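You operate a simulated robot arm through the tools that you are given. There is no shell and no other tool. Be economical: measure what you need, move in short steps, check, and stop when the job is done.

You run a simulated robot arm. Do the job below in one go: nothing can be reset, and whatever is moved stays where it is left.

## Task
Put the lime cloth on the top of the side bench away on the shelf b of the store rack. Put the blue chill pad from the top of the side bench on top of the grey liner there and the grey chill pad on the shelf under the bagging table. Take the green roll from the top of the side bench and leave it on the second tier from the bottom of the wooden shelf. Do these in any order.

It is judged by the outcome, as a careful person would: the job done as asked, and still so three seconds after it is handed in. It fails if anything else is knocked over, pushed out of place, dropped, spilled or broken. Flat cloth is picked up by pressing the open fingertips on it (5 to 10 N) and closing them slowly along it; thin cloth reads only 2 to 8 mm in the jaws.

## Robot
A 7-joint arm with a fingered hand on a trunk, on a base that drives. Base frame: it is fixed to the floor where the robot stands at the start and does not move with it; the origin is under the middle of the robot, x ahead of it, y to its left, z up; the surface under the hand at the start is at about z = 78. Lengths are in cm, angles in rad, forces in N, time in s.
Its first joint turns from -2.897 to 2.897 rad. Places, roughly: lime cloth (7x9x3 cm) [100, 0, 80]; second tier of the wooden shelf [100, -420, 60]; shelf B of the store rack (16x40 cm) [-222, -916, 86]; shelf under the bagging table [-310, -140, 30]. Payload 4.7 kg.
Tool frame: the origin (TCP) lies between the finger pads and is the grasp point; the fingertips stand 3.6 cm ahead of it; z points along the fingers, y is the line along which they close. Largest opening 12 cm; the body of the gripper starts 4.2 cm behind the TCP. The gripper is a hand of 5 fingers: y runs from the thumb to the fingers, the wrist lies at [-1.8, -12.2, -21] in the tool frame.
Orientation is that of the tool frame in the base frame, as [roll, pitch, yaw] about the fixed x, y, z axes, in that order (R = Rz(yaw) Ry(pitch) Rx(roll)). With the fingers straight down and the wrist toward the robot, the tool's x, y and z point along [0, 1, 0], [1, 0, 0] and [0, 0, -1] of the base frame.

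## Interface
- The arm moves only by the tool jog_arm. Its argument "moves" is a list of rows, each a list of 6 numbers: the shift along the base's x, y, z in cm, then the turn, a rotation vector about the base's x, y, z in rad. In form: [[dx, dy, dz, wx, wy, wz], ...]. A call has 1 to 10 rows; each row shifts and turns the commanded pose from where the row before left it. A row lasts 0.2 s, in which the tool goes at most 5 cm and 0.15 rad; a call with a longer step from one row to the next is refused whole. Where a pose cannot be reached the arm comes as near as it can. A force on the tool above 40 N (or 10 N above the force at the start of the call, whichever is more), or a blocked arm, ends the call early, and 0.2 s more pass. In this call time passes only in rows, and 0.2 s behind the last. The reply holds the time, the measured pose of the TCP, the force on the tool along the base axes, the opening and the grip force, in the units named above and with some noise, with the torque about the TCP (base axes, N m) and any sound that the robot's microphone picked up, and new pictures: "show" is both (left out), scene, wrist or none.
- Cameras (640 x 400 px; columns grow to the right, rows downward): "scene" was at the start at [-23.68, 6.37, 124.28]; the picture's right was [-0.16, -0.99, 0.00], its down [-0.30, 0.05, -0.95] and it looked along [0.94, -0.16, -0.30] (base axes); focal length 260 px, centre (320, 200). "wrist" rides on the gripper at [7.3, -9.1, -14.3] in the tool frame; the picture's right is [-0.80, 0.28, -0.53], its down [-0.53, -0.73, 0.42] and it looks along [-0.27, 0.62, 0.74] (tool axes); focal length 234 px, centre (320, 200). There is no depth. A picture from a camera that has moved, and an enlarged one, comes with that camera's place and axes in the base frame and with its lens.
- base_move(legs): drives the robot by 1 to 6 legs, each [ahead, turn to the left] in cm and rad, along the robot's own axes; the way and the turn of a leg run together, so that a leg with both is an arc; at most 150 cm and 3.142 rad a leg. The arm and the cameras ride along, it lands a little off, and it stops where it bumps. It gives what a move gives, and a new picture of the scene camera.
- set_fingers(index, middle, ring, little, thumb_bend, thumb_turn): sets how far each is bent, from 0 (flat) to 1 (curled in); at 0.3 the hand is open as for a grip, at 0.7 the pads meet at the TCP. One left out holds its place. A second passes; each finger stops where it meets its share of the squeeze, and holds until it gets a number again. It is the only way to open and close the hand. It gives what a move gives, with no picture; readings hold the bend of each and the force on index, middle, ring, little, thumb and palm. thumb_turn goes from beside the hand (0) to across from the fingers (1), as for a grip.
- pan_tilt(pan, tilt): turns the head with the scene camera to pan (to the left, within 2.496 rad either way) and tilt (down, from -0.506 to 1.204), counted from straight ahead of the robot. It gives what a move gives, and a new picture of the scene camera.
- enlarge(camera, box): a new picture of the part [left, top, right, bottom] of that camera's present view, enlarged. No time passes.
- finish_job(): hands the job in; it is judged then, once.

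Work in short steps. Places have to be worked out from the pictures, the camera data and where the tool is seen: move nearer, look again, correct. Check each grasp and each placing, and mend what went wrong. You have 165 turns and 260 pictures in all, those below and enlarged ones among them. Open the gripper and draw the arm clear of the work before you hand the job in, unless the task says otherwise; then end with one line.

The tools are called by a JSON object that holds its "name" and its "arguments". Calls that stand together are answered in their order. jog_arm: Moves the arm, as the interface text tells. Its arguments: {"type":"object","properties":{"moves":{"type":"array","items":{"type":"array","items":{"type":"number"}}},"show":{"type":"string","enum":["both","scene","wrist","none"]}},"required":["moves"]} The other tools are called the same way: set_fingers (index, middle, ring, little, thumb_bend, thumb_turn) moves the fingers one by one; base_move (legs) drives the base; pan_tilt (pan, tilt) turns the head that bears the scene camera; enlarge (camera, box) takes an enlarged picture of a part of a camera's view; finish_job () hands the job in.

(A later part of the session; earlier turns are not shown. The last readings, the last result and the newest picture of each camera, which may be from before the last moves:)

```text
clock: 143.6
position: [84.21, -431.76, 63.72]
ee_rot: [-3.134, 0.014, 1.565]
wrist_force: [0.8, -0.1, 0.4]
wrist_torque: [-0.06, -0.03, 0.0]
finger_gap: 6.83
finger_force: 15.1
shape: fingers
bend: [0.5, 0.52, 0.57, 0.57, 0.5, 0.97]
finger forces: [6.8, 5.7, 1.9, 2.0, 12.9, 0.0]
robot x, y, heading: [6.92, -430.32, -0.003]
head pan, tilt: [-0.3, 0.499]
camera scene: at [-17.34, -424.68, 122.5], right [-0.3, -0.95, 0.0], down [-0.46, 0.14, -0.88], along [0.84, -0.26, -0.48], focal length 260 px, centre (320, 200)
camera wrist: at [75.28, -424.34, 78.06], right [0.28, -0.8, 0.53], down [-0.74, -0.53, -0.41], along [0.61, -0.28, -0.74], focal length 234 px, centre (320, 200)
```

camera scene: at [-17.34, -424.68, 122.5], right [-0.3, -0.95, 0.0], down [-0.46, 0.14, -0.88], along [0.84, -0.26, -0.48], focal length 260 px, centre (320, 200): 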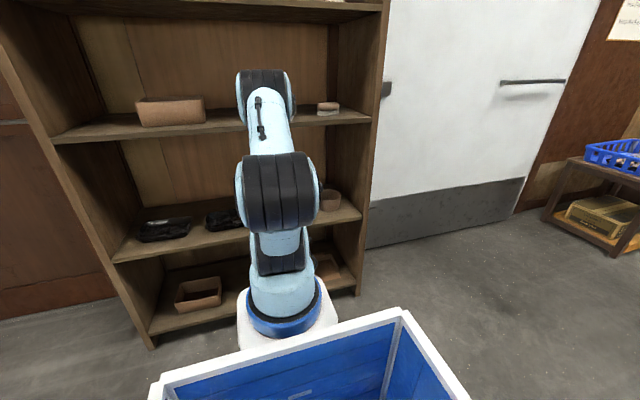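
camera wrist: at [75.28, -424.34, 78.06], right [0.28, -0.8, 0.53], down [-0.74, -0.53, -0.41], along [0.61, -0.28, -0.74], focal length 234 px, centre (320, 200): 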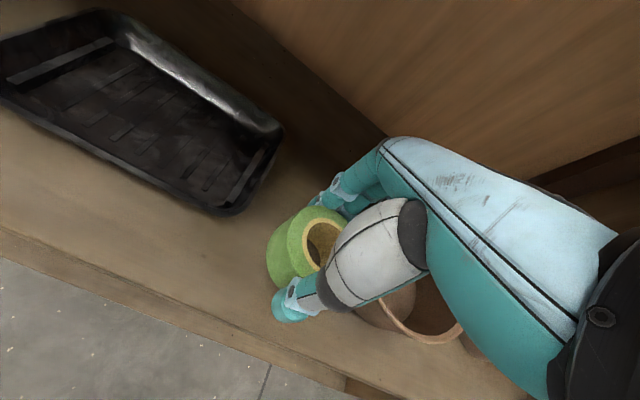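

Ring and little read 2 N: they brush the pot. I go back up and look at where it stands.

{"name": "jog_arm", "arguments": {"moves": [[0, 0.3, 2, 0, 0, 0], [0, 0.7, 2.5, 0, 0, 0]], "show": "none"}}

{"name": "enlarge", "arguments": {"camera": "wrist", "box": [240, 150, 520, 400]}}

```text
clock: 144.2
position: [84.33, -431.02, 68.35]
ee_rot: [-3.134, 0.014, 1.566]
wrist_force: [0.4, 0.1, -1.7]
wrist_torque: [-0.03, 0.0, -0.02]
finger_gap: 6.82
finger_force: 13.0
shape: fingers
bend: [0.5, 0.52, 0.57, 0.57, 0.5, 0.97]
finger forces: [6.9, 5.6, 0.0, 0.0, 12.9, 0.0]
robot x, y, heading: [6.98, -430.4, -0.005]
head pan, tilt: [-0.3, 0.499]
```

```text
1.60 times, centred on (380, 275) of wrist
camera zoom: at [75.3, -423.54, 82.56], right [0.28, -0.8, 0.53], down [-0.74, -0.53, -0.41], along [0.61, -0.28, -0.74], focal length 375 px, centre (224, 80)
```

zoom: 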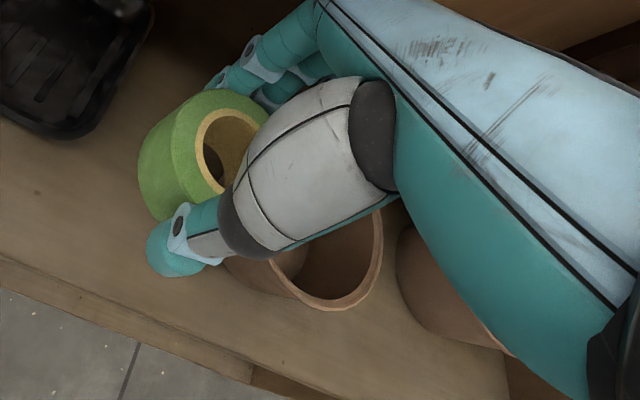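

The pot's left side reaches y≈-436.5 near x 87. I shift to (82.3,-429.8), which clears both pot and tray corner and stays on the tier (edge x≈76.4), then lower.

{"name": "jog_arm", "arguments": {"moves": [[-2, 1.2, 0, 0, 0, 0], [0, 0, -2, 0, 0, 0], [0, 0, -2, 0, 0, 0], [0, 0, -1.5, 0, 0, 0], [0, 0, -1, 0, 0, 0]], "show": "wrist"}}

```text
clock: 145.4
position: [82.29, -429.63, 61.73]
ee_rot: [-3.136, 0.012, 1.566]
wrist_force: [-0.4, 1.1, -0.7]
wrist_torque: [-0.02, 0.0, -0.04]
finger_gap: 6.82
finger_force: 12.9
shape: fingers
bend: [0.5, 0.52, 0.57, 0.57, 0.5, 0.97]
finger forces: [6.8, 5.6, 0.0, 0.3, 12.9, 0.0]
robot x, y, heading: [6.65, -429.77, -0.0]
head pan, tilt: [-0.3, 0.499]
camera wrist: at [73.4, -422.28, 76.06], right [0.28, -0.8, 0.53], down [-0.74, -0.53, -0.41], along [0.61, -0.28, -0.74], focal length 234 px, centre (320, 200)
```

wrist: 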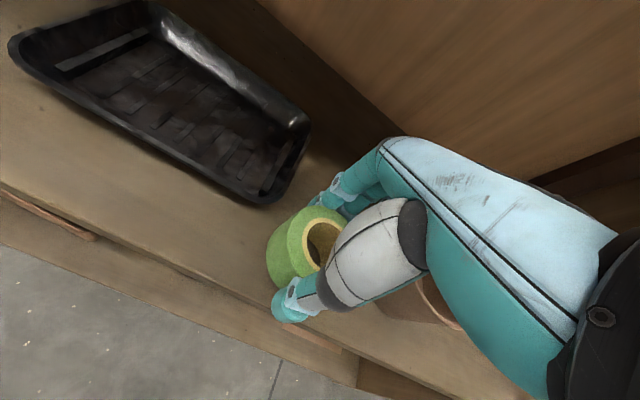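

Little finger reads 0.3 N, nearly clear. I nudge left 0.5 and lower on in fine steps.

{"name": "jog_arm", "arguments": {"moves": [[0, 0.5, 0, 0, 0, 0], [0, 0, -0.7, 0, 0, 0], [0, 0, -0.7, 0, 0, 0]], "show": "none"}}

{"name": "jog_arm", "arguments": {"moves": [[0, 0, -0.5, 0, 0, 0], [0, 0, -0.5, 0, 0, 0]], "show": "wrist"}}

```text
clock: 146.2
position: [82.32, -429.36, 60.4]
ee_rot: [-3.141, 0.013, 1.565]
wrist_force: [-2.1, 0.2, 9.2]
wrist_torque: [-0.05, -0.27, 0.03]
finger_gap: 6.83
finger_force: 14.7
shape: fingers
bend: [0.5, 0.52, 0.57, 0.57, 0.5, 0.96]
finger forces: [6.7, 6.1, 0.0, 0.1, 15.3, 0.1]
robot x, y, heading: [6.91, -430.27, -0.007]
head pan, tilt: [-0.3, 0.499]
```

```text
clock: 146.9
position: [82.91, -429.36, 60.08]
ee_rot: [3.132, 0.014, 1.563]
wrist_force: [-0.6, 0.3, 11.3]
wrist_torque: [-0.08, -0.33, 0.05]
finger_gap: 6.55
finger_force: 16.2
shape: fingers
bend: [0.52, 0.53, 0.57, 0.57, 0.5, 0.96]
finger forces: [5.9, 13.5, 0.0, 0.0, 12.8, 0.0]
robot x, y, heading: [6.63, -429.84, -0.006]
head pan, tilt: [-0.3, 0.499]
stopped in row 2: the force on the tool passed its limit at 43 N (the readings are from after the stop); the commanded pose is now the measured one
camera wrist: at [73.73, -421.84, 74.27], right [0.27, -0.8, 0.54], down [-0.73, -0.53, -0.42], along [0.63, -0.28, -0.73], focal length 234 px, centre (320, 200)
```

wrist: 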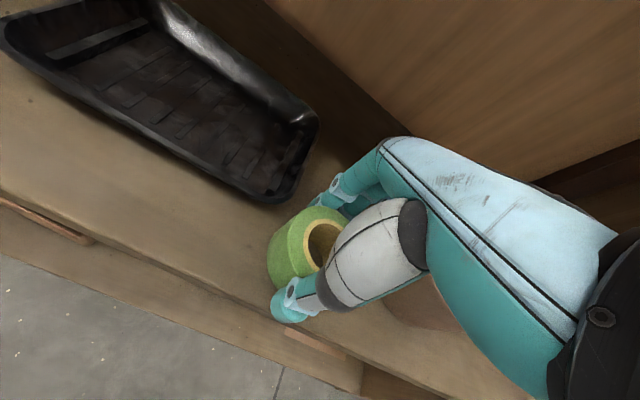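

The roll is down on the tier. I open mainly the thumb (free side), the fingers only slightly, and then lift out.

{"name": "set_fingers", "arguments": {"index": 0.47, "middle": 0.48, "thumb_bend": 0.35}}

{"name": "jog_arm", "arguments": {"moves": [[-0.2, 0, 0.5, 0, 0, 0], [0, 0, 1, 0, 0, 0], [0, 0, 2, 0, 0, 0]], "show": "wrist"}}

```text
clock: 147.9
position: [82.69, -429.35, 59.92]
ee_rot: [3.135, 0.014, 1.563]
wrist_force: [-1.0, -1.4, 11.4]
wrist_torque: [-0.19, -0.39, -0.08]
finger_gap: 8.96
finger_force: 5.6
shape: fingers
bend: [0.47, 0.49, 0.57, 0.57, 0.35, 0.97]
finger forces: [0.0, 11.3, 0.0, 0.1, 0.0, 0.0]
robot x, y, heading: [6.96, -430.1, -0.006]
head pan, tilt: [-0.3, 0.499]
```

```text
clock: 148.7
position: [82.45, -429.33, 63.17]
ee_rot: [3.138, 0.014, 1.566]
wrist_force: [-0.1, 0.2, -0.9]
wrist_torque: [-0.03, -0.02, -0.02]
finger_gap: 8.97
finger_force: 0.0
shape: fingers
bend: [0.47, 0.48, 0.57, 0.57, 0.35, 0.97]
finger forces: [0.1, 0.0, 0.0, 0.0, 0.0, 0.1]
robot x, y, heading: [6.73, -430.06, -0.009]
head pan, tilt: [-0.3, 0.499]
camera wrist: at [73.29, -421.84, 77.44], right [0.27, -0.8, 0.54], down [-0.73, -0.53, -0.42], along [0.62, -0.28, -0.73], focal length 234 px, centre (320, 200)
```

wrist: 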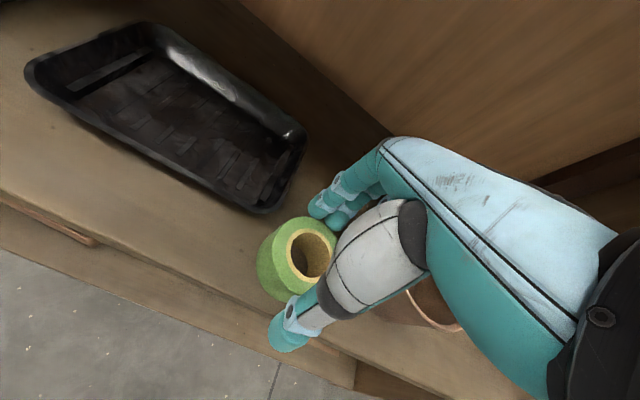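

Roll stands on the tier, flat and clear. I raise higher, then draw out.

{"name": "jog_arm", "arguments": {"moves": [[0, 0, 2.5, 0, 0, 0], [0, 0, 2.5, 0, 0, 0], [-1, 0, 2, 0, 0, 0], [-4, 0, 0, 0, 0, 0], [-4.5, 0, 0, 0, 0, 0], [-4.5, 0, 0, 0, 0, 0], [-4.5, 0, 0, 0, 0, 0]], "show": "wrist"}}

{"name": "enlarge", "arguments": {"camera": "wrist", "box": [120, 60, 440, 260]}}

```text
clock: 150.3
position: [63.88, -429.13, 70.53]
ee_rot: [3.136, 0.013, 1.562]
wrist_force: [0.1, 0.7, -0.4]
wrist_torque: [-0.02, -0.02, -0.04]
finger_gap: 8.98
finger_force: 0.0
shape: fingers
bend: [0.47, 0.48, 0.57, 0.57, 0.35, 0.97]
finger forces: [0.0, 0.0, 0.0, 0.0, 0.1, 0.0]
robot x, y, heading: [6.86, -430.23, -0.008]
head pan, tilt: [-0.3, 0.499]
camera wrist: at [54.77, -421.77, 84.64], right [0.27, -0.8, 0.54], down [-0.73, -0.53, -0.42], along [0.62, -0.28, -0.73], focal length 234 px, centre (320, 200)
```

wrist: 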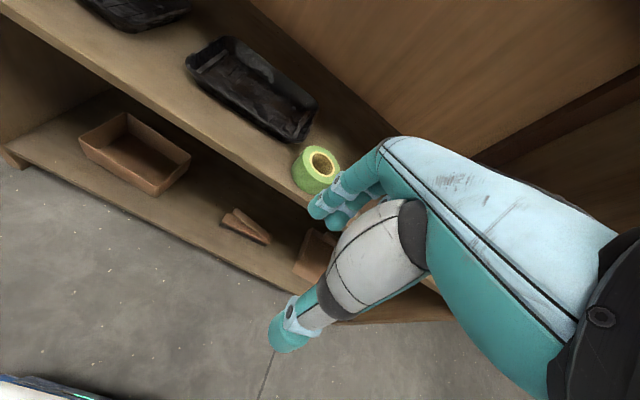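

```text
2.00 times, centred on (280, 160) of wrist
camera zoom: at [54.77, -421.77, 84.64], right [0.27, -0.8, 0.54], down [-0.73, -0.53, -0.42], along [0.62, -0.28, -0.73], focal length 468 px, centre (400, 280)
```

zoom: 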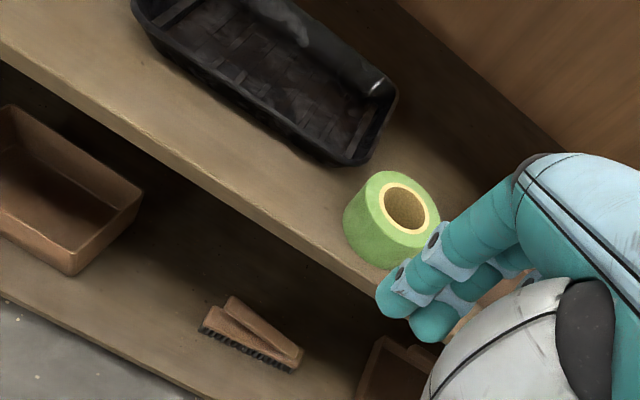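

The green roll is fully on the tier. I raise the arm to travel pose and drive back to the side bench for the lime cloth.

{"name": "jog_arm", "arguments": {"moves": [[-1, 0, 4.5, 0, 0, 0], [-1, 0, 4.5, 0, 0, 0], [-1, 0, 4.5, 0, 0, 0], [-1, 0, 4.5, 0, 0, 0], [-1, 0, 4.5, 0, 0, 0], [-1, 0, 4.5, 0, 0, 0], [-1, 0, 4.5, 0, 0, 0], [0, 0, 2.5, 0, 0, 0]], "show": "none"}}

{"name": "base_move", "arguments": {"legs": [[-45, 0], [0, 1.571], [140, 0], [140, 0], [120, 0], [0, -1.571]]}}

```text
clock: 152.1
position: [57.13, -429.14, 104.64]
ee_rot: [3.136, 0.013, 1.564]
wrist_force: [0.2, -0.4, 0.1]
wrist_torque: [-0.01, 0.0, 0.0]
finger_gap: 9.0
finger_force: 0.0
shape: fingers
bend: [0.47, 0.48, 0.57, 0.57, 0.35, 0.98]
finger forces: [0.0, 0.0, 0.0, 0.1, 0.0, 0.0]
robot x, y, heading: [7.09, -429.95, -0.003]
head pan, tilt: [-0.3, 0.499]
```

```text
clock: 181.7
position: [-8.22, -25.11, 104.58]
ee_rot: [3.136, 0.013, 1.556]
wrist_force: [-0.1, 0.3, -0.5]
wrist_torque: [-0.01, 0.01, 0.03]
finger_gap: 8.97
finger_force: 0.2
shape: fingers
bend: [0.47, 0.48, 0.57, 0.57, 0.35, 0.98]
finger forces: [0.0, 0.0, 0.1, 0.0, 0.0, 0.1]
robot x, y, heading: [-58.64, -25.15, -0.016]
head pan, tilt: [-0.3, 0.499]
camera scene: at [-82.75, -19.84, 122.5], right [-0.31, -0.95, 0.0], down [-0.46, 0.15, -0.88], along [0.83, -0.27, -0.48], focal length 260 px, centre (320, 200)
```

scene: 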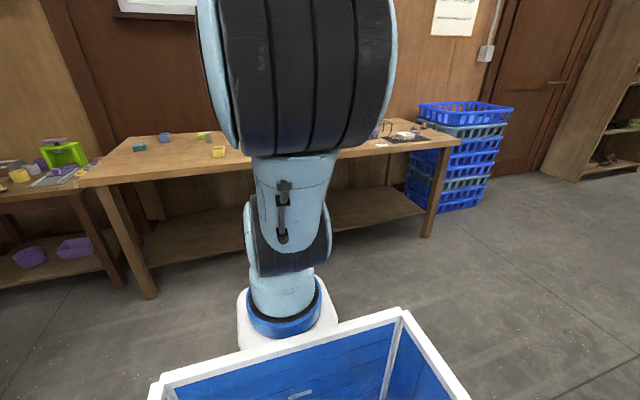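

I drive up to the bench with a shift toward the left.

{"name": "base_move", "arguments": {"legs": [[0, 0.3], [63, 0], [0, -0.285]]}}

{"name": "set_fingers", "arguments": {"index": 0.3, "middle": 0.3, "ring": 0.3, "little": 0.3, "thumb_bend": 0.3}}

{"name": "jog_arm", "arguments": {"moves": [[4, 1, -0.8, 0, 0, 0], [4, 1, -0.8, 0, 0, 0], [4, 1, -0.8, 0, 0, 0], [4, 1, -0.8, 0, 0, 0], [4, 1, -0.8, 0, 0, 0]]}}

```text
clock: 187.1
position: [51.02, -5.31, 104.55]
ee_rot: [3.136, 0.013, 1.587]
wrist_force: [-0.3, -0.2, 0.4]
wrist_torque: [0.0, 0.01, -0.01]
finger_gap: 8.95
finger_force: 0.2
shape: fingers
bend: [0.47, 0.48, 0.57, 0.57, 0.35, 0.98]
finger forces: [0.0, 0.0, 0.0, 0.0, 0.1, 0.0]
robot x, y, heading: [0.9, -7.02, 0.018]
head pan, tilt: [-0.3, 0.499]
camera scene: at [-23.6, -2.5, 122.5], right [-0.28, -0.96, 0.0], down [-0.46, 0.13, -0.88], along [0.84, -0.24, -0.48], focal length 260 px, centre (320, 200)
```

scene: 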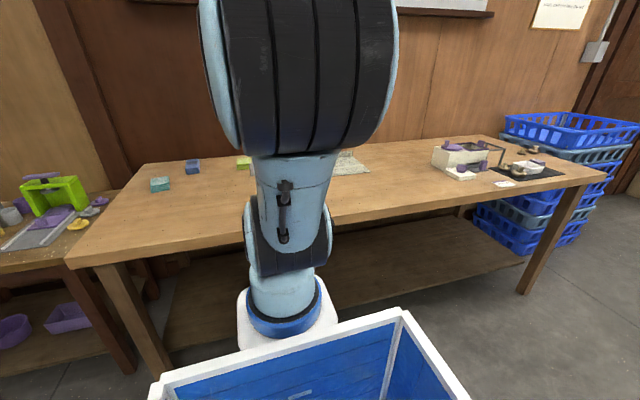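

```text
clock: 188.1
position: [51.14, -5.37, 104.62]
ee_rot: [3.136, 0.014, 1.588]
wrist_force: [-0.5, 0.7, 0.2]
wrist_torque: [0.0, 0.01, 0.0]
finger_gap: 12.16
finger_force: 0.0
shape: fingers
bend: [0.3, 0.3, 0.3, 0.3, 0.3, 0.98]
finger forces: [0.0, 0.0, 0.1, 0.0, 0.0, 0.0]
robot x, y, heading: [0.74, -7.24, 0.017]
head pan, tilt: [-0.3, 0.499]
```

```text
clock: 189.3
position: [71.12, -0.41, 100.69]
ee_rot: [3.133, 0.013, 1.589]
wrist_force: [-0.1, -0.4, 0.4]
wrist_torque: [0.02, -0.04, -0.02]
finger_gap: 12.2
finger_force: 0.1
shape: fingers
bend: [0.3, 0.3, 0.3, 0.3, 0.3, 0.98]
finger forces: [0.0, 0.1, 0.1, 0.0, 0.0, 0.0]
robot x, y, heading: [0.69, -7.38, 0.017]
head pan, tilt: [-0.3, 0.499]
camera scene: at [-23.64, -2.51, 122.49], right [-0.28, -0.96, 0.0], down [-0.46, 0.13, -0.88], along [0.84, -0.24, -0.48], focal length 260 px, centre (320, 200)
camera wrist: at [61.84, 6.85, 114.82], right [0.29, -0.79, 0.54], down [-0.72, -0.55, -0.42], along [0.63, -0.27, -0.73], focal length 234 px, centre (320, 200)
```

scene: 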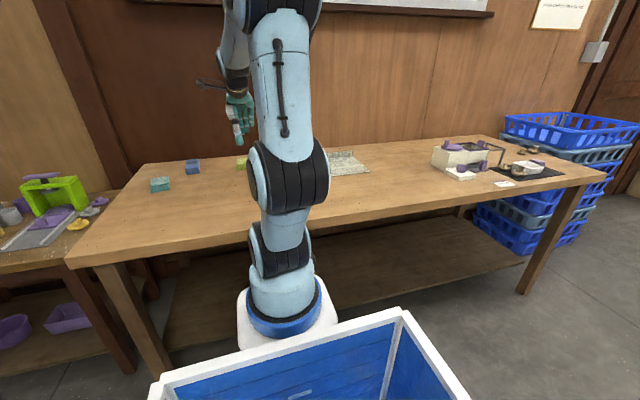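
wrist: 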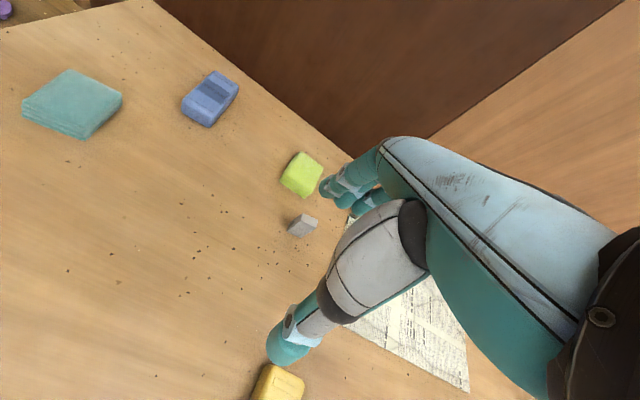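

Lime cloth spans about x 91–99, y -3..3. I go above it and check.

{"name": "jog_arm", "arguments": {"moves": [[4.7, 0.1, -1, 0, 0, -0.018], [4.7, 0.1, -1, 0, 0, 0], [4.7, 0.1, -1, 0, 0, 0], [4.7, 0.1, -1, 0, 0, 0], [4.7, 0.1, -1, 0, 0, 0]], "show": "wrist"}}

```text
clock: 190.5
position: [94.38, 0.27, 95.75]
ee_rot: [3.135, 0.013, 1.569]
wrist_force: [-0.1, 0.8, 1.1]
wrist_torque: [-0.02, -0.01, -0.03]
finger_gap: 12.2
finger_force: 0.1
shape: fingers
bend: [0.3, 0.3, 0.3, 0.3, 0.3, 0.98]
finger forces: [0.0, 0.0, 0.0, 0.0, 0.1, 0.0]
robot x, y, heading: [0.67, -7.28, 0.018]
head pan, tilt: [-0.3, 0.499]
camera wrist: at [85.29, 7.68, 109.99], right [0.27, -0.8, 0.54], down [-0.73, -0.54, -0.42], along [0.63, -0.28, -0.73], focal length 234 px, centre (320, 200)
```

wrist: 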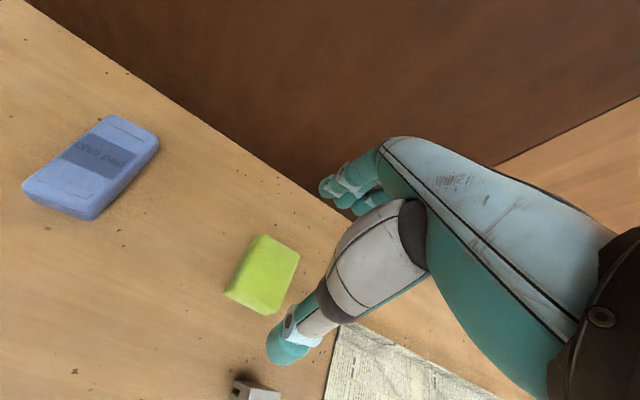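

Centre (95.5,0.3), about 8 x 6.3 cm. I descend to finger height and close gently.

{"name": "jog_arm", "arguments": {"moves": [[0.4, 0, -3.5, 0, 0, 0], [0.4, 0, -3.5, 0, 0, 0], [0.3, 0, -3.2, 0, 0, 0], [0, 0, -2.8, 0, 0, 0]], "show": "wrist"}}

{"name": "set_fingers", "arguments": {"index": 0.45, "middle": 0.45, "ring": 0.45, "little": 0.45, "thumb_bend": 0.45}}

```text
clock: 191.5
position: [95.55, 0.19, 82.55]
ee_rot: [3.135, 0.013, 1.569]
wrist_force: [0.4, 0.3, 1.0]
wrist_torque: [0.02, 0.02, 0.02]
finger_gap: 12.22
finger_force: 0.1
shape: fingers
bend: [0.3, 0.3, 0.3, 0.3, 0.3, 0.98]
finger forces: [0.1, 0.1, 0.0, 0.0, 0.1, 0.1]
robot x, y, heading: [0.71, -7.18, 0.018]
head pan, tilt: [-0.3, 0.499]
camera wrist: at [86.37, 7.72, 96.83], right [0.27, -0.8, 0.54], down [-0.73, -0.54, -0.42], along [0.63, -0.28, -0.73], focal length 234 px, centre (320, 200)
```

wrist: 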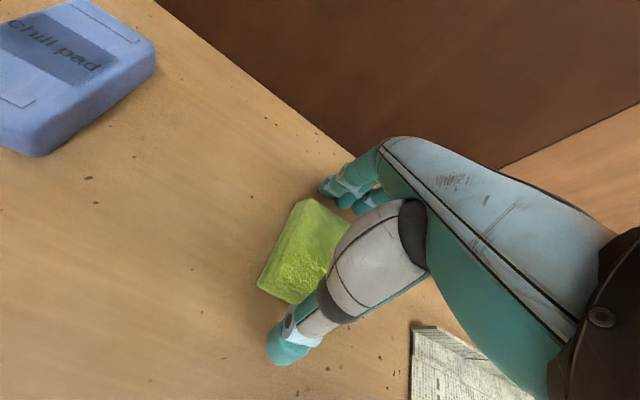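

```text
clock: 192.5
position: [95.54, 0.27, 82.62]
ee_rot: [3.137, 0.013, 1.569]
wrist_force: [-0.4, -0.8, 1.0]
wrist_torque: [-0.02, -0.04, 0.01]
finger_gap: 8.96
finger_force: 5.4
shape: fingers
bend: [0.42, 0.43, 0.44, 0.45, 0.41, 0.97]
finger forces: [3.0, 1.8, 1.2, 0.0, 5.6, 0.0]
robot x, y, heading: [0.84, -7.17, 0.016]
head pan, tilt: [-0.3, 0.499]
```

Contact on both sides at 9.0 cm. I tighten and lift.

{"name": "set_fingers", "arguments": {"index": 0.53, "middle": 0.53, "ring": 0.53, "little": 0.53, "thumb_bend": 0.53}}

{"name": "jog_arm", "arguments": {"moves": [[0, 0, 1, 0, 0, 0], [0, 0, 2, 0, 0, 0], [0, 0, 3, 0, 0, 0]], "show": "wrist"}}

```text
clock: 193.5
position: [95.56, 0.44, 82.67]
ee_rot: [3.134, 0.013, 1.569]
wrist_force: [0.9, -0.6, 2.3]
wrist_torque: [-0.04, -0.13, 0.02]
finger_gap: 8.83
finger_force: 17.4
shape: fingers
bend: [0.45, 0.48, 0.48, 0.53, 0.41, 0.96]
finger forces: [7.4, 5.8, 4.7, 0.0, 17.3, 0.1]
robot x, y, heading: [0.69, -7.49, 0.02]
head pan, tilt: [-0.3, 0.499]
```

```text
clock: 194.3
position: [95.51, 0.11, 88.57]
ee_rot: [3.137, 0.014, 1.569]
wrist_force: [0.2, 1.0, -0.4]
wrist_torque: [0.03, -0.03, -0.04]
finger_gap: 8.83
finger_force: 17.0
shape: fingers
bend: [0.46, 0.48, 0.49, 0.53, 0.41, 0.96]
finger forces: [7.3, 5.7, 4.4, 0.0, 17.6, 0.0]
robot x, y, heading: [0.45, -7.1, 0.019]
head pan, tilt: [-0.3, 0.499]
camera wrist: at [86.42, 7.53, 102.84], right [0.28, -0.8, 0.54], down [-0.73, -0.54, -0.42], along [0.62, -0.28, -0.73], focal length 234 px, centre (320, 200)
```

wrist: 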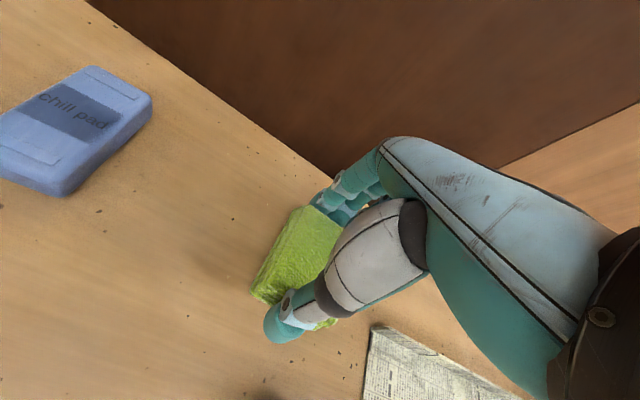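

Cloth is lifted. I retract to travel pose and drive toward the rack, first stretch along x≈-55 to y≈-540.

{"name": "jog_arm", "arguments": {"moves": [[-3, -0.5, 3, 0, 0, 0], [-3, -0.5, 3, 0, 0, 0], [-3, -0.5, 3, 0, 0, 0], [-3, -0.5, 3, 0, 0, 0], [-3.5, -0.5, 3, 0, 0, 0], [-4.5, -0.5, 1, 0, 0, 0], [-4.5, -0.5, 0, 0, 0, 0], [-4.5, 0, 0, 0, 0, 0], [-4.5, 0, 0, 0, 0, 0], [-4.5, 0, 0, 0, 0, 0]], "show": "none"}}

{"name": "base_move", "arguments": {"legs": [[-60, 0], [0, -1.589], [140, 0], [140, 0], [140, 0], [110, 0]]}}

{"name": "pan_tilt", "arguments": {"pan": -0.3, "tilt": 0.2}}

```text
clock: 196.5
position: [57.73, -3.49, 104.33]
ee_rot: [3.137, 0.014, 1.568]
wrist_force: [0.5, -0.7, -0.5]
wrist_torque: [-0.01, 0.02, 0.03]
finger_gap: 8.8
finger_force: 17.5
shape: fingers
bend: [0.46, 0.48, 0.49, 0.53, 0.41, 0.96]
finger forces: [7.4, 5.6, 4.4, 0.0, 17.5, 0.0]
robot x, y, heading: [0.72, -7.06, 0.02]
head pan, tilt: [-0.3, 0.499]
```

```text
clock: 228.6
position: [-47.31, -593.27, 104.41]
ee_rot: [3.137, 0.014, -0.04]
wrist_force: [-0.5, 0.4, 0.1]
wrist_torque: [0.0, -0.01, 0.02]
finger_gap: 8.77
finger_force: 17.0
shape: fingers
bend: [0.46, 0.48, 0.49, 0.53, 0.41, 0.96]
finger forces: [7.3, 5.4, 4.2, 0.0, 16.9, 0.0]
robot x, y, heading: [-48.99, -536.2, -1.593]
head pan, tilt: [-0.3, 0.499]
camera scene: at [-43.08, -512.07, 122.5], right [-0.95, 0.32, 0.0], down [0.15, 0.45, -0.88], along [-0.28, -0.83, -0.48], focal length 260 px, centre (320, 200)
```

scene: 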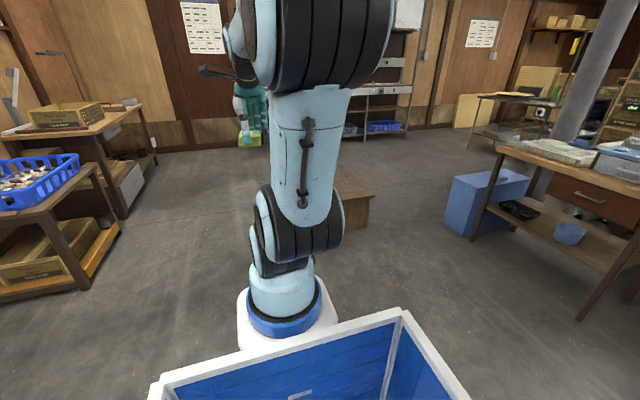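

```text
clock: 229.3
position: [-47.19, -593.17, 104.32]
ee_rot: [3.137, 0.014, -0.04]
wrist_force: [0.2, 0.1, -0.4]
wrist_torque: [-0.03, 0.02, 0.01]
finger_gap: 8.78
finger_force: 16.9
shape: fingers
bend: [0.46, 0.48, 0.49, 0.53, 0.41, 0.96]
finger forces: [7.3, 5.4, 4.1, 0.1, 16.8, 0.1]
robot x, y, heading: [-49.14, -536.12, -1.587]
head pan, tilt: [-0.3, 0.201]
camera scene: at [-43.15, -512.28, 125.26], right [-0.95, 0.32, 0.0], down [0.06, 0.19, -0.98], along [-0.31, -0.93, -0.2], focal length 260 px, centre (320, 200)
```

scene: 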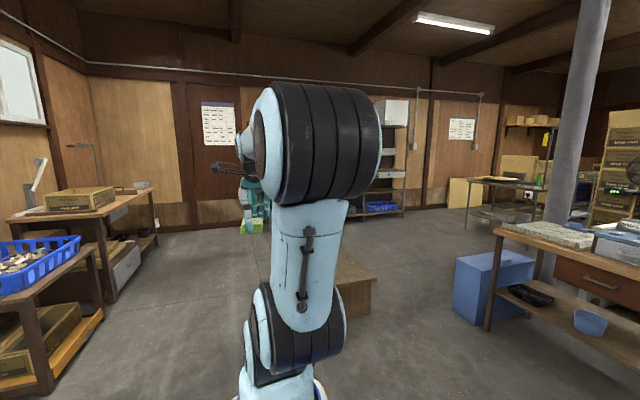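

A low box stands ahead at about x -140..-81, y -650..-700; I pass left of it (x≈-13) and then look at the rack.

{"name": "base_move", "arguments": {"legs": [[0, 0.35], [110, 0], [0, -0.33], [140, 0]]}}

{"name": "pan_tilt", "arguments": {"pan": -0.95, "tilt": 0.25}}

{"name": "enlarge", "arguments": {"camera": "scene", "box": [160, 60, 480, 260]}}

```text
clock: 243.8
position: [-9.71, -840.15, 104.29]
ee_rot: [3.136, 0.014, -0.001]
wrist_force: [0.8, -0.1, -1.1]
wrist_torque: [0.0, 0.02, -0.04]
finger_gap: 8.76
finger_force: 17.1
shape: fingers
bend: [0.46, 0.48, 0.49, 0.53, 0.41, 0.96]
finger forces: [7.1, 5.4, 4.2, 0.0, 16.7, 0.1]
robot x, y, heading: [-13.81, -783.13, -1.551]
head pan, tilt: [-0.3, 0.201]
camera scene: at [-8.84, -759.13, 125.27], right [-0.96, 0.28, 0.0], down [0.06, 0.19, -0.98], along [-0.27, -0.94, -0.2], focal length 260 px, centre (320, 200)
```

scene: 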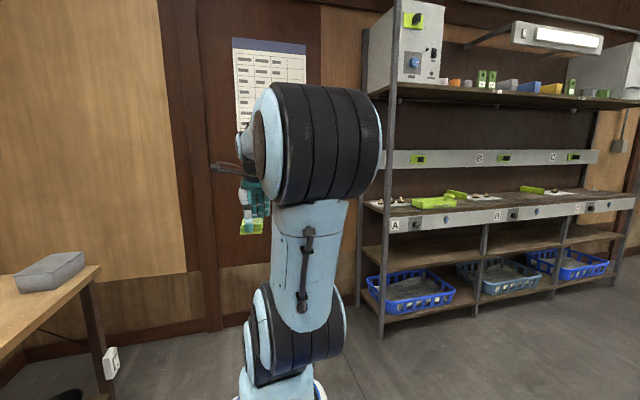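

```text
clock: 244.8
position: [-9.77, -840.15, 104.48]
ee_rot: [3.136, 0.016, 0.0]
wrist_force: [-0.3, -0.9, -0.3]
wrist_torque: [0.0, 0.05, -0.01]
finger_gap: 8.73
finger_force: 16.7
shape: fingers
bend: [0.46, 0.48, 0.49, 0.53, 0.41, 0.96]
finger forces: [7.1, 5.4, 4.1, 0.0, 16.7, 0.0]
robot x, y, heading: [-13.72, -783.11, -1.55]
head pan, tilt: [-0.949, 0.25]
camera scene: at [-13.74, -755.76, 124.81], right [-0.6, 0.8, 0.0], down [0.2, 0.15, -0.97], along [-0.78, -0.58, -0.25], focal length 260 px, centre (320, 200)
```

scene: 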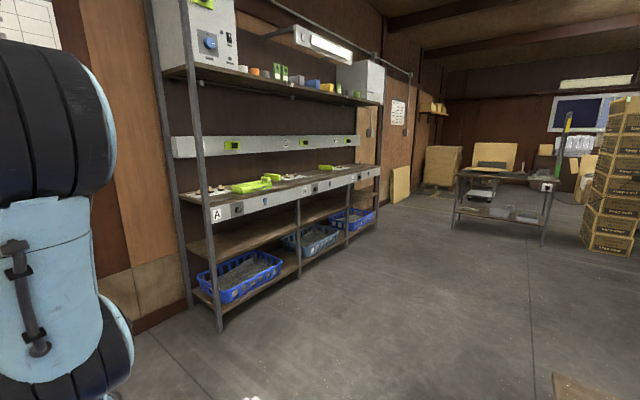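

```text
2.00 times, centred on (320, 160) of scene
camera zoom: at [-13.74, -755.76, 124.81], right [-0.6, 0.8, 0.0], down [0.2, 0.15, -0.97], along [-0.78, -0.58, -0.25], focal length 520 px, centre (320, 280)
```

zoom: 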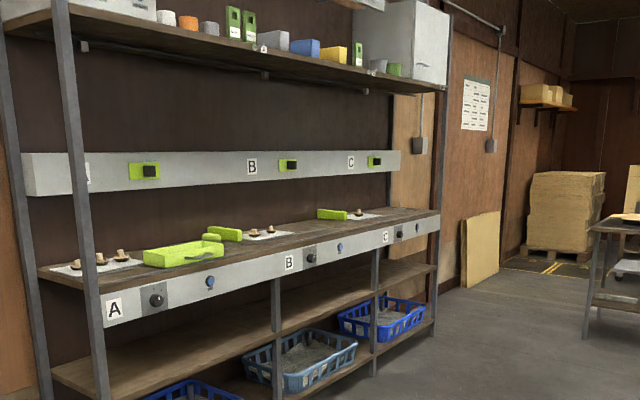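

The rack's worktop at about z 86 is divided into bays A, B, C. I drive along it to stand before bay B, facing it.

{"name": "base_move", "arguments": {"legs": [[0, -1.59], [104, 0], [104, 0], [0, 1.571]]}}

{"name": "pan_tilt", "arguments": {"pan": 0.35, "tilt": 0.35}}

```text
clock: 262.9
position: [-216.51, -839.26, 104.39]
ee_rot: [3.137, 0.014, 0.007]
wrist_force: [-0.2, -0.8, -1.0]
wrist_torque: [-0.03, 0.01, 0.02]
finger_gap: 8.64
finger_force: 15.7
shape: fingers
bend: [0.46, 0.49, 0.49, 0.53, 0.42, 0.96]
finger forces: [6.8, 5.0, 3.9, 0.1, 15.7, 0.0]
robot x, y, heading: [-220.83, -782.6, -1.548]
head pan, tilt: [-0.949, 0.25]
camera scene: at [-221.07, -755.0, 124.81], right [-0.6, 0.8, 0.0], down [0.2, 0.15, -0.97], along [-0.77, -0.58, -0.25], focal length 260 px, centre (320, 200)
```

scene: 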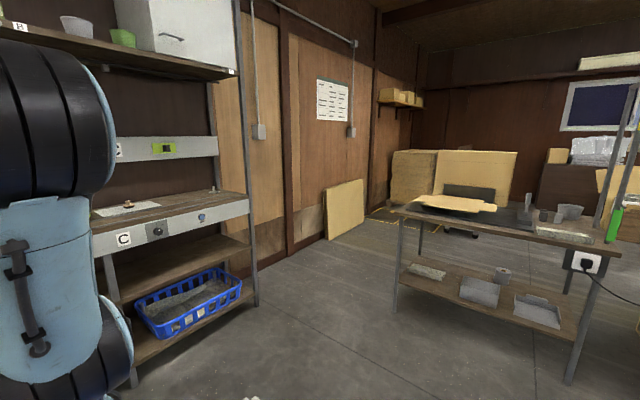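

```text
clock: 264.4
position: [-216.42, -839.4, 104.47]
ee_rot: [3.135, 0.015, 0.007]
wrist_force: [0.1, 0.0, -0.4]
wrist_torque: [-0.03, -0.01, -0.04]
finger_gap: 8.67
finger_force: 15.7
shape: fingers
bend: [0.46, 0.49, 0.49, 0.53, 0.42, 0.96]
finger forces: [6.8, 5.1, 3.9, 0.1, 15.6, 0.1]
robot x, y, heading: [-220.43, -782.48, -1.545]
head pan, tilt: [0.351, 0.351]
camera scene: at [-210.2, -758.03, 123.87], right [-0.93, -0.37, 0.0], down [-0.13, 0.32, -0.94], along [0.34, -0.87, -0.34], focal length 260 px, centre (320, 200)
```

scene: 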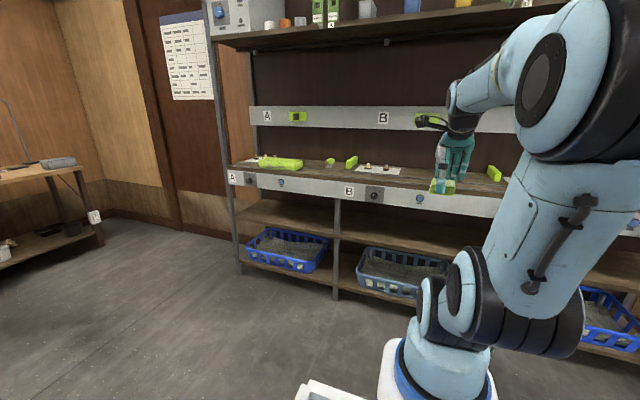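

{"name": "enlarge", "arguments": {"camera": "scene", "box": [310, 90, 540, 230]}}

{"name": "pan_tilt", "arguments": {"pan": 0.0, "tilt": 0.4}}

```text
2.78 times, centred on (425, 160) of scene
camera zoom: at [-210.2, -758.03, 123.87], right [-0.93, -0.37, 0.0], down [-0.13, 0.32, -0.94], along [0.34, -0.87, -0.34], focal length 723 px, centre (28, 311)
```

zoom: 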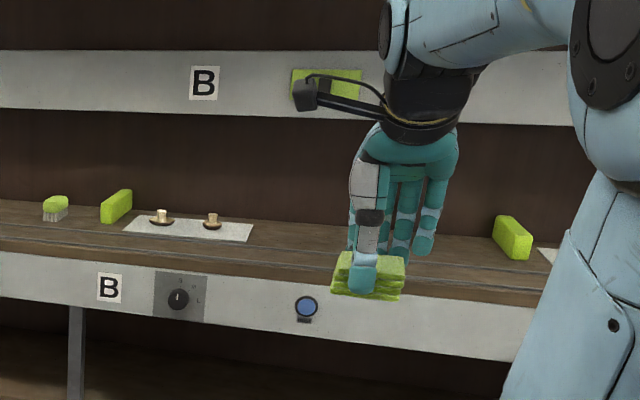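

```text
clock: 265.2
position: [-216.53, -839.26, 104.31]
ee_rot: [3.137, 0.015, 0.006]
wrist_force: [0.1, 0.2, -0.5]
wrist_torque: [0.01, -0.04, 0.02]
finger_gap: 8.64
finger_force: 15.7
shape: fingers
bend: [0.46, 0.49, 0.49, 0.53, 0.42, 0.96]
finger forces: [6.8, 5.0, 3.9, 0.1, 15.7, 0.1]
robot x, y, heading: [-220.78, -782.72, -1.546]
head pan, tilt: [0.0, 0.4]
camera scene: at [-213.37, -758.63, 123.42], right [-1.0, -0.03, 0.0], down [-0.01, 0.39, -0.92], along [0.02, -0.92, -0.39], focal length 260 px, centre (320, 200)
```

scene: 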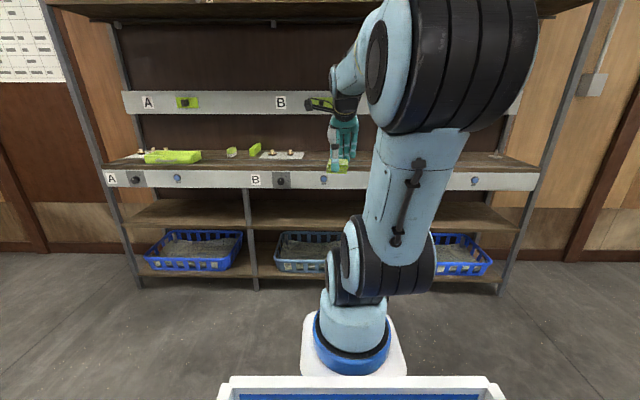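

No grey liner here at bay B; the liner meant is thus the one on the side bench. Bay B's free area is about x -205..-245, y -890..-930 at z≈86, between a white sheet (x>-200) and a lime block (x≈-251). I drive forward 52 cm.

{"name": "base_move", "arguments": {"legs": [[0, -0.025], [52, 0]]}}

{"name": "jog_arm", "arguments": {"moves": [[-1.5, 0, 0, 0, 0, 0], [-1.5, 0, 0, 0, 0, 0]], "show": "wrist"}}

```text
clock: 268.5
position: [-217.69, -890.44, 104.37]
ee_rot: [3.136, 0.013, -0.013]
wrist_force: [0.7, 0.2, 1.0]
wrist_torque: [0.01, -0.01, 0.02]
finger_gap: 8.69
finger_force: 15.9
shape: fingers
bend: [0.46, 0.49, 0.49, 0.53, 0.42, 0.96]
finger forces: [6.8, 5.1, 3.9, 0.0, 15.8, 0.0]
robot x, y, heading: [-221.26, -833.23, -1.567]
head pan, tilt: [0.0, 0.4]
camera scene: at [-212.75, -809.8, 123.42], right [-1.0, -0.01, 0.0], down [0.0, 0.39, -0.92], along [0.01, -0.92, -0.39], focal length 260 px, centre (320, 200)
```

scene: 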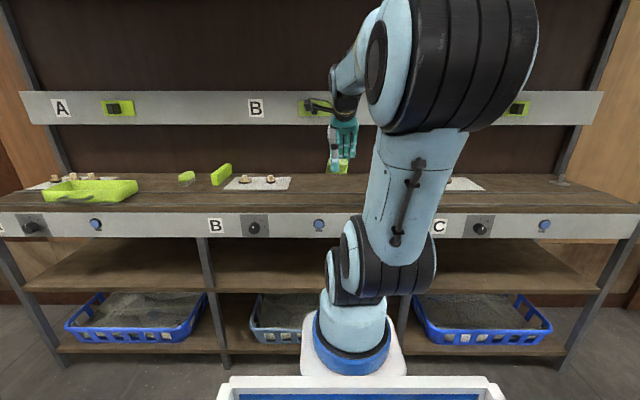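

```text
clock: 269.1
position: [-220.52, -890.36, 104.43]
ee_rot: [3.137, 0.016, -0.012]
wrist_force: [-0.5, -0.4, -0.2]
wrist_torque: [0.02, -0.04, 0.0]
finger_gap: 8.65
finger_force: 15.8
shape: fingers
bend: [0.46, 0.49, 0.49, 0.53, 0.42, 0.96]
finger forces: [6.8, 5.2, 3.9, 0.0, 15.8, 0.0]
robot x, y, heading: [-221.15, -833.46, -1.563]
head pan, tilt: [0.0, 0.4]
camera wrist: at [-212.89, -881.27, 118.63], right [-0.8, -0.27, 0.54], down [-0.53, 0.74, -0.42], along [-0.28, -0.62, -0.73], focal length 234 px, centre (320, 200)
```

wrist: 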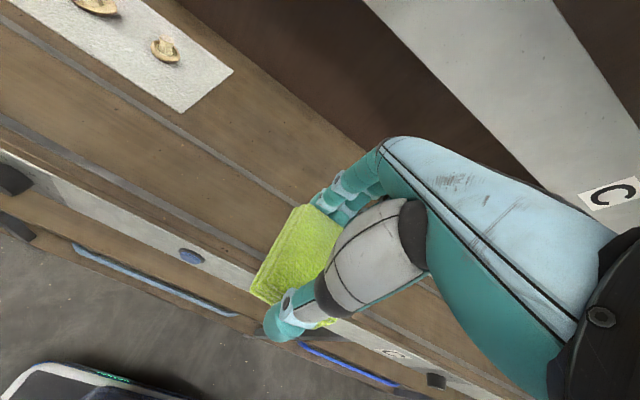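

The zone between rail (y≈-905) and back (≈-931) is bay B; target (-222,-915.5). I lower to z 95 and move in under the upper panel.

{"name": "jog_arm", "arguments": {"moves": [[-0.5, -1, -3.5, 0, 0, 0], [-0.5, -1, -3.5, 0, 0, 0], [-0.5, -2, -2.4, 0, 0, 0], [0, -4, 0, 0, 0, 0], [0, -4, 0, 0, 0, 0], [0, -4, 0, 0, 0, 0], [0, -4, 0, 0, 0, 0]]}}

```text
clock: 270.7
position: [-222.09, -910.67, 95.5]
ee_rot: [3.134, 0.014, -0.014]
wrist_force: [0.1, 0.3, 0.1]
wrist_torque: [-0.01, 0.01, -0.02]
finger_gap: 8.63
finger_force: 15.5
shape: fingers
bend: [0.46, 0.49, 0.49, 0.53, 0.42, 0.96]
finger forces: [6.8, 5.1, 3.8, 0.1, 15.9, 0.0]
robot x, y, heading: [-221.05, -833.42, -1.567]
head pan, tilt: [0.0, 0.4]
camera scene: at [-212.75, -809.77, 123.41], right [-1.0, -0.01, 0.0], down [0.0, 0.39, -0.92], along [0.01, -0.92, -0.39], focal length 260 px, centre (320, 200)
camera wrist: at [-214.48, -901.54, 109.62], right [-0.8, -0.27, 0.54], down [-0.53, 0.74, -0.42], along [-0.28, -0.62, -0.73], focal length 234 px, centre (320, 200)
```

scene: 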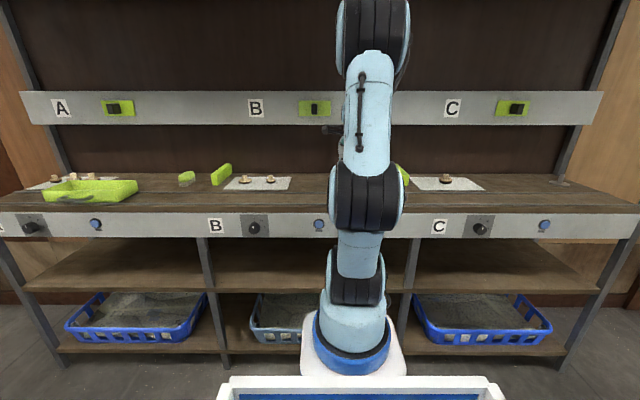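
wrist: 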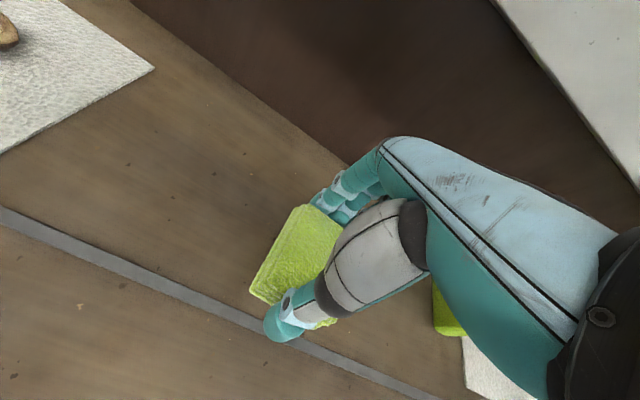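

Good; the lime block is clear to the right (x≈-244). I move in 5 cm and lower to contact.

{"name": "jog_arm", "arguments": {"moves": [[0.3, -2.5, 0, 0, 0, 0], [0.3, -2.5, 0, 0, 0, 0], [0, 0, -1.5, 0, 0, 0], [0, 0, -1.5, 0, 0, 0], [0, 0, -0.8, 0, 0, 0]], "show": "wrist"}}

```text
clock: 271.9
position: [-221.55, -915.38, 91.15]
ee_rot: [3.134, 0.014, -0.013]
wrist_force: [0.1, 0.2, -0.4]
wrist_torque: [0.01, -0.01, -0.02]
finger_gap: 8.63
finger_force: 15.2
shape: fingers
bend: [0.46, 0.49, 0.49, 0.53, 0.42, 0.96]
finger forces: [6.9, 5.1, 4.0, 0.0, 15.9, 0.0]
robot x, y, heading: [-221.01, -833.88, -1.566]
head pan, tilt: [0.0, 0.4]
camera wrist: at [-213.84, -906.31, 105.42], right [-0.8, -0.27, 0.54], down [-0.53, 0.74, -0.42], along [-0.28, -0.62, -0.73], focal length 234 px, centre (320, 200)
```

wrist: 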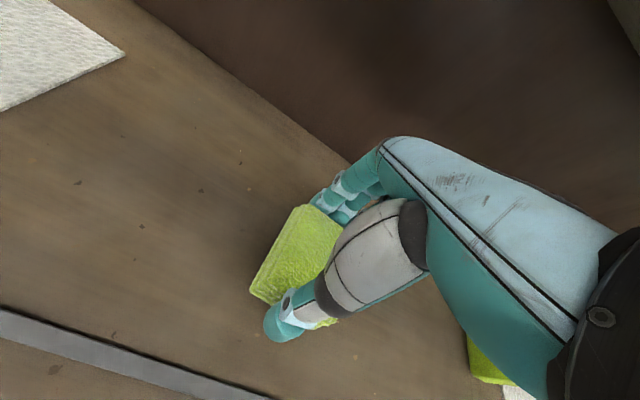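

{"name": "jog_arm", "arguments": {"moves": [[0, 0, -0.4, 0, 0, 0], [0, 0, -0.4, 0, 0, 0]], "show": "none"}}

```text
clock: 272.5
position: [-221.4, -915.35, 90.63]
ee_rot: [3.131, 0.014, -0.014]
wrist_force: [-0.2, 2.1, 8.9]
wrist_torque: [-0.24, 0.09, -0.02]
finger_gap: 8.66
finger_force: 16.7
shape: fingers
bend: [0.46, 0.49, 0.49, 0.53, 0.42, 0.96]
finger forces: [6.6, 5.1, 4.1, 0.0, 17.7, 0.1]
robot x, y, heading: [-220.73, -833.67, -1.562]
head pan, tilt: [0.0, 0.4]
```

The cloth rests on the surface (9 N). I open and lift off.

{"name": "set_fingers", "arguments": {"index": 0.36, "middle": 0.36, "ring": 0.36, "little": 0.36, "thumb_bend": 0.32}}

{"name": "jog_arm", "arguments": {"moves": [[0, 0, 0.7, 0, 0, 0], [0, 0, 2, 0, 0, 0], [0, 0, 3, 0, 0, 0], [0, 2, 2, 0, 0, 0], [0, 4.5, 0, 0, 0, 0], [0, 4.5, 0, 0, 0, 0], [0, 4.5, 0, 0, 0, 0]]}}

```text
clock: 273.5
position: [-221.56, -915.41, 90.31]
ee_rot: [3.137, 0.014, -0.013]
wrist_force: [0.4, 1.0, 0.0]
wrist_torque: [0.01, -0.01, 0.0]
finger_gap: 11.05
finger_force: 0.1
shape: fingers
bend: [0.36, 0.36, 0.36, 0.36, 0.32, 0.97]
finger forces: [0.1, 0.1, 0.1, 0.0, 0.0, 0.0]
robot x, y, heading: [-220.88, -833.46, -1.565]
head pan, tilt: [0.0, 0.4]
```

```text
clock: 275.1
position: [-221.35, -899.58, 98.15]
ee_rot: [3.136, 0.012, -0.014]
wrist_force: [0.0, -0.2, -0.6]
wrist_torque: [0.05, -0.02, 0.03]
finger_gap: 11.05
finger_force: 0.1
shape: fingers
bend: [0.36, 0.36, 0.36, 0.36, 0.32, 0.97]
finger forces: [0.0, 0.0, 0.1, 0.0, 0.0, 0.1]
robot x, y, heading: [-220.68, -833.34, -1.567]
head pan, tilt: [0.0, 0.4]
camera scene: at [-212.76, -809.85, 123.42], right [-1.0, -0.01, 0.0], down [0.0, 0.39, -0.92], along [0.01, -0.92, -0.39], focal length 260 px, centre (320, 200)
camera wrist: at [-213.66, -890.62, 112.44], right [-0.8, -0.27, 0.54], down [-0.53, 0.74, -0.42], along [-0.28, -0.62, -0.73], focal length 234 px, centre (320, 200)
```

scene: 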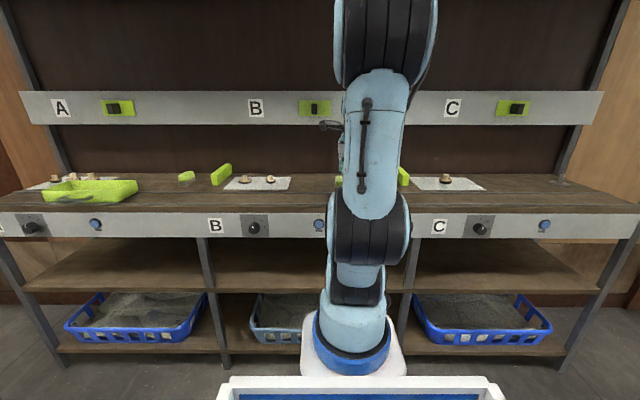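
wrist: 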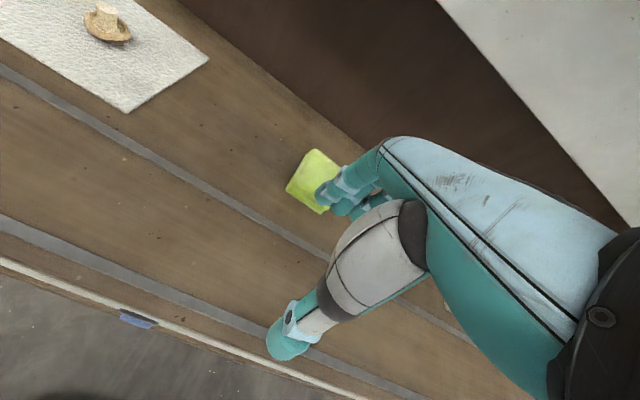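

Lime cloth is placed in bay B. I retract the arm and drive back the way I came.

{"name": "jog_arm", "arguments": {"moves": [[0, 3, 2, 0, 0, 0], [0, 3, 2, 0, 0, 0], [0, 3, 2, 0, 0, 0], [0, 2, 0, 0, 0, 0]], "show": "none"}}

{"name": "base_move", "arguments": {"legs": [[-50, 0], [0, 1.567], [104, 0], [104, 0], [0, 1.571], [140, 0]]}}

```text
clock: 276.1
position: [-221.39, -888.84, 104.14]
ee_rot: [3.138, 0.011, -0.014]
wrist_force: [-0.5, -0.2, -0.1]
wrist_torque: [-0.01, 0.0, 0.02]
finger_gap: 11.07
finger_force: 0.1
shape: fingers
bend: [0.36, 0.36, 0.36, 0.36, 0.32, 0.97]
finger forces: [0.0, 0.0, 0.0, 0.0, 0.0, 0.1]
robot x, y, heading: [-220.72, -833.5, -1.568]
head pan, tilt: [0.0, 0.4]
```

```text
clock: 303.4
position: [-12.42, -590.21, 104.32]
ee_rot: [3.135, 0.014, -3.139]
wrist_force: [0.8, -0.3, -0.4]
wrist_torque: [0.01, -0.04, -0.02]
finger_gap: 11.04
finger_force: 0.0
shape: fingers
bend: [0.36, 0.36, 0.36, 0.36, 0.32, 0.97]
finger forces: [0.1, 0.0, 0.1, 0.0, 0.0, 0.1]
robot x, y, heading: [-12.59, -645.54, 1.593]
head pan, tilt: [0.0, 0.4]
camera scene: at [-19.83, -669.6, 123.41], right [1.0, 0.02, 0.0], down [0.01, -0.39, -0.92], along [-0.02, 0.92, -0.39], focal length 260 px, centre (320, 200)
```

scene: 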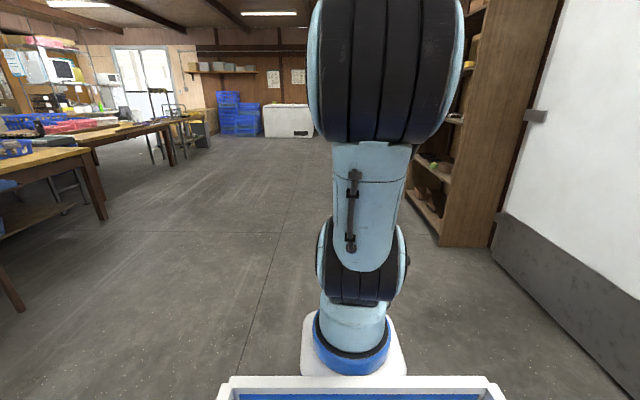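

{"name": "base_move", "arguments": {"legs": [[0, 0.08], [150, 0], [150, 0], [150, 0], [148, 0], [0, -1.67]]}}

```text
clock: 336.5
position: [-23.37, -41.24, 104.26]
ee_rot: [3.137, 0.013, 1.613]
wrist_force: [0.1, 0.0, -0.1]
wrist_torque: [0.0, -0.03, -0.01]
finger_gap: 11.06
finger_force: 0.0
shape: fingers
bend: [0.36, 0.36, 0.36, 0.36, 0.32, 0.98]
finger forces: [0.0, 0.0, 0.1, 0.0, 0.0, 0.1]
robot x, y, heading: [-78.57, -43.47, 0.061]
head pan, tilt: [0.0, 0.4]
camera scene: at [-102.76, -37.17, 123.41], right [0.06, -1.0, 0.0], down [-0.39, -0.02, -0.92], along [0.92, 0.06, -0.39], focal length 260 px, centre (320, 200)
```

scene: 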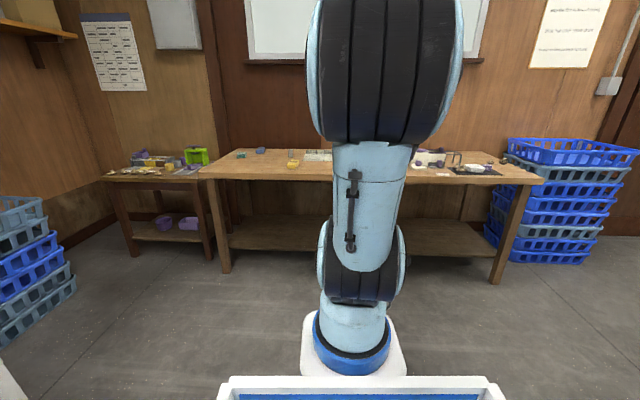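

I'm before the bench. The blue pad is centred at ~(98,22), long axis along x; the liner spans x 73..97, y -14..-54. I align to about (6,5) to reach the pad with a tilted hand.

{"name": "base_move", "arguments": {"legs": [[0, 0.83], [62, 0], [0, -0.89]]}}

```text
clock: 344.6
position: [15.38, 8.23, 104.3]
ee_rot: [3.135, 0.014, 1.592]
wrist_force: [-0.2, -0.5, 0.1]
wrist_torque: [0.01, 0.0, -0.02]
finger_gap: 11.05
finger_force: 0.1
shape: fingers
bend: [0.36, 0.36, 0.36, 0.36, 0.32, 0.98]
finger forces: [0.0, 0.1, 0.0, 0.0, 0.1, 0.1]
robot x, y, heading: [-39.9, 7.3, 0.04]
head pan, tilt: [0.0, 0.4]
camera scene: at [-64.09, 14.14, 123.42], right [0.04, -1.0, 0.0], down [-0.39, -0.02, -0.92], along [0.92, 0.04, -0.39], focal length 260 px, centre (320, 200)
```

scene: 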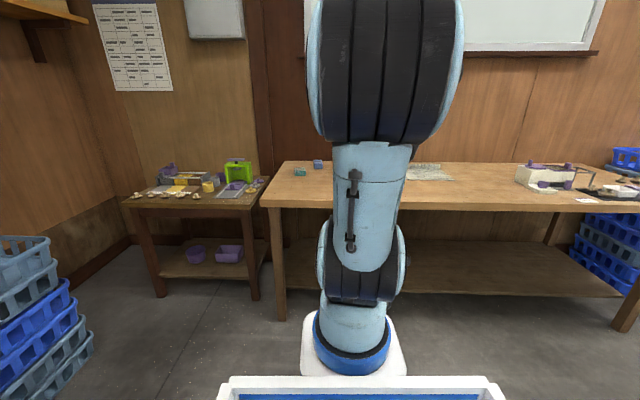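

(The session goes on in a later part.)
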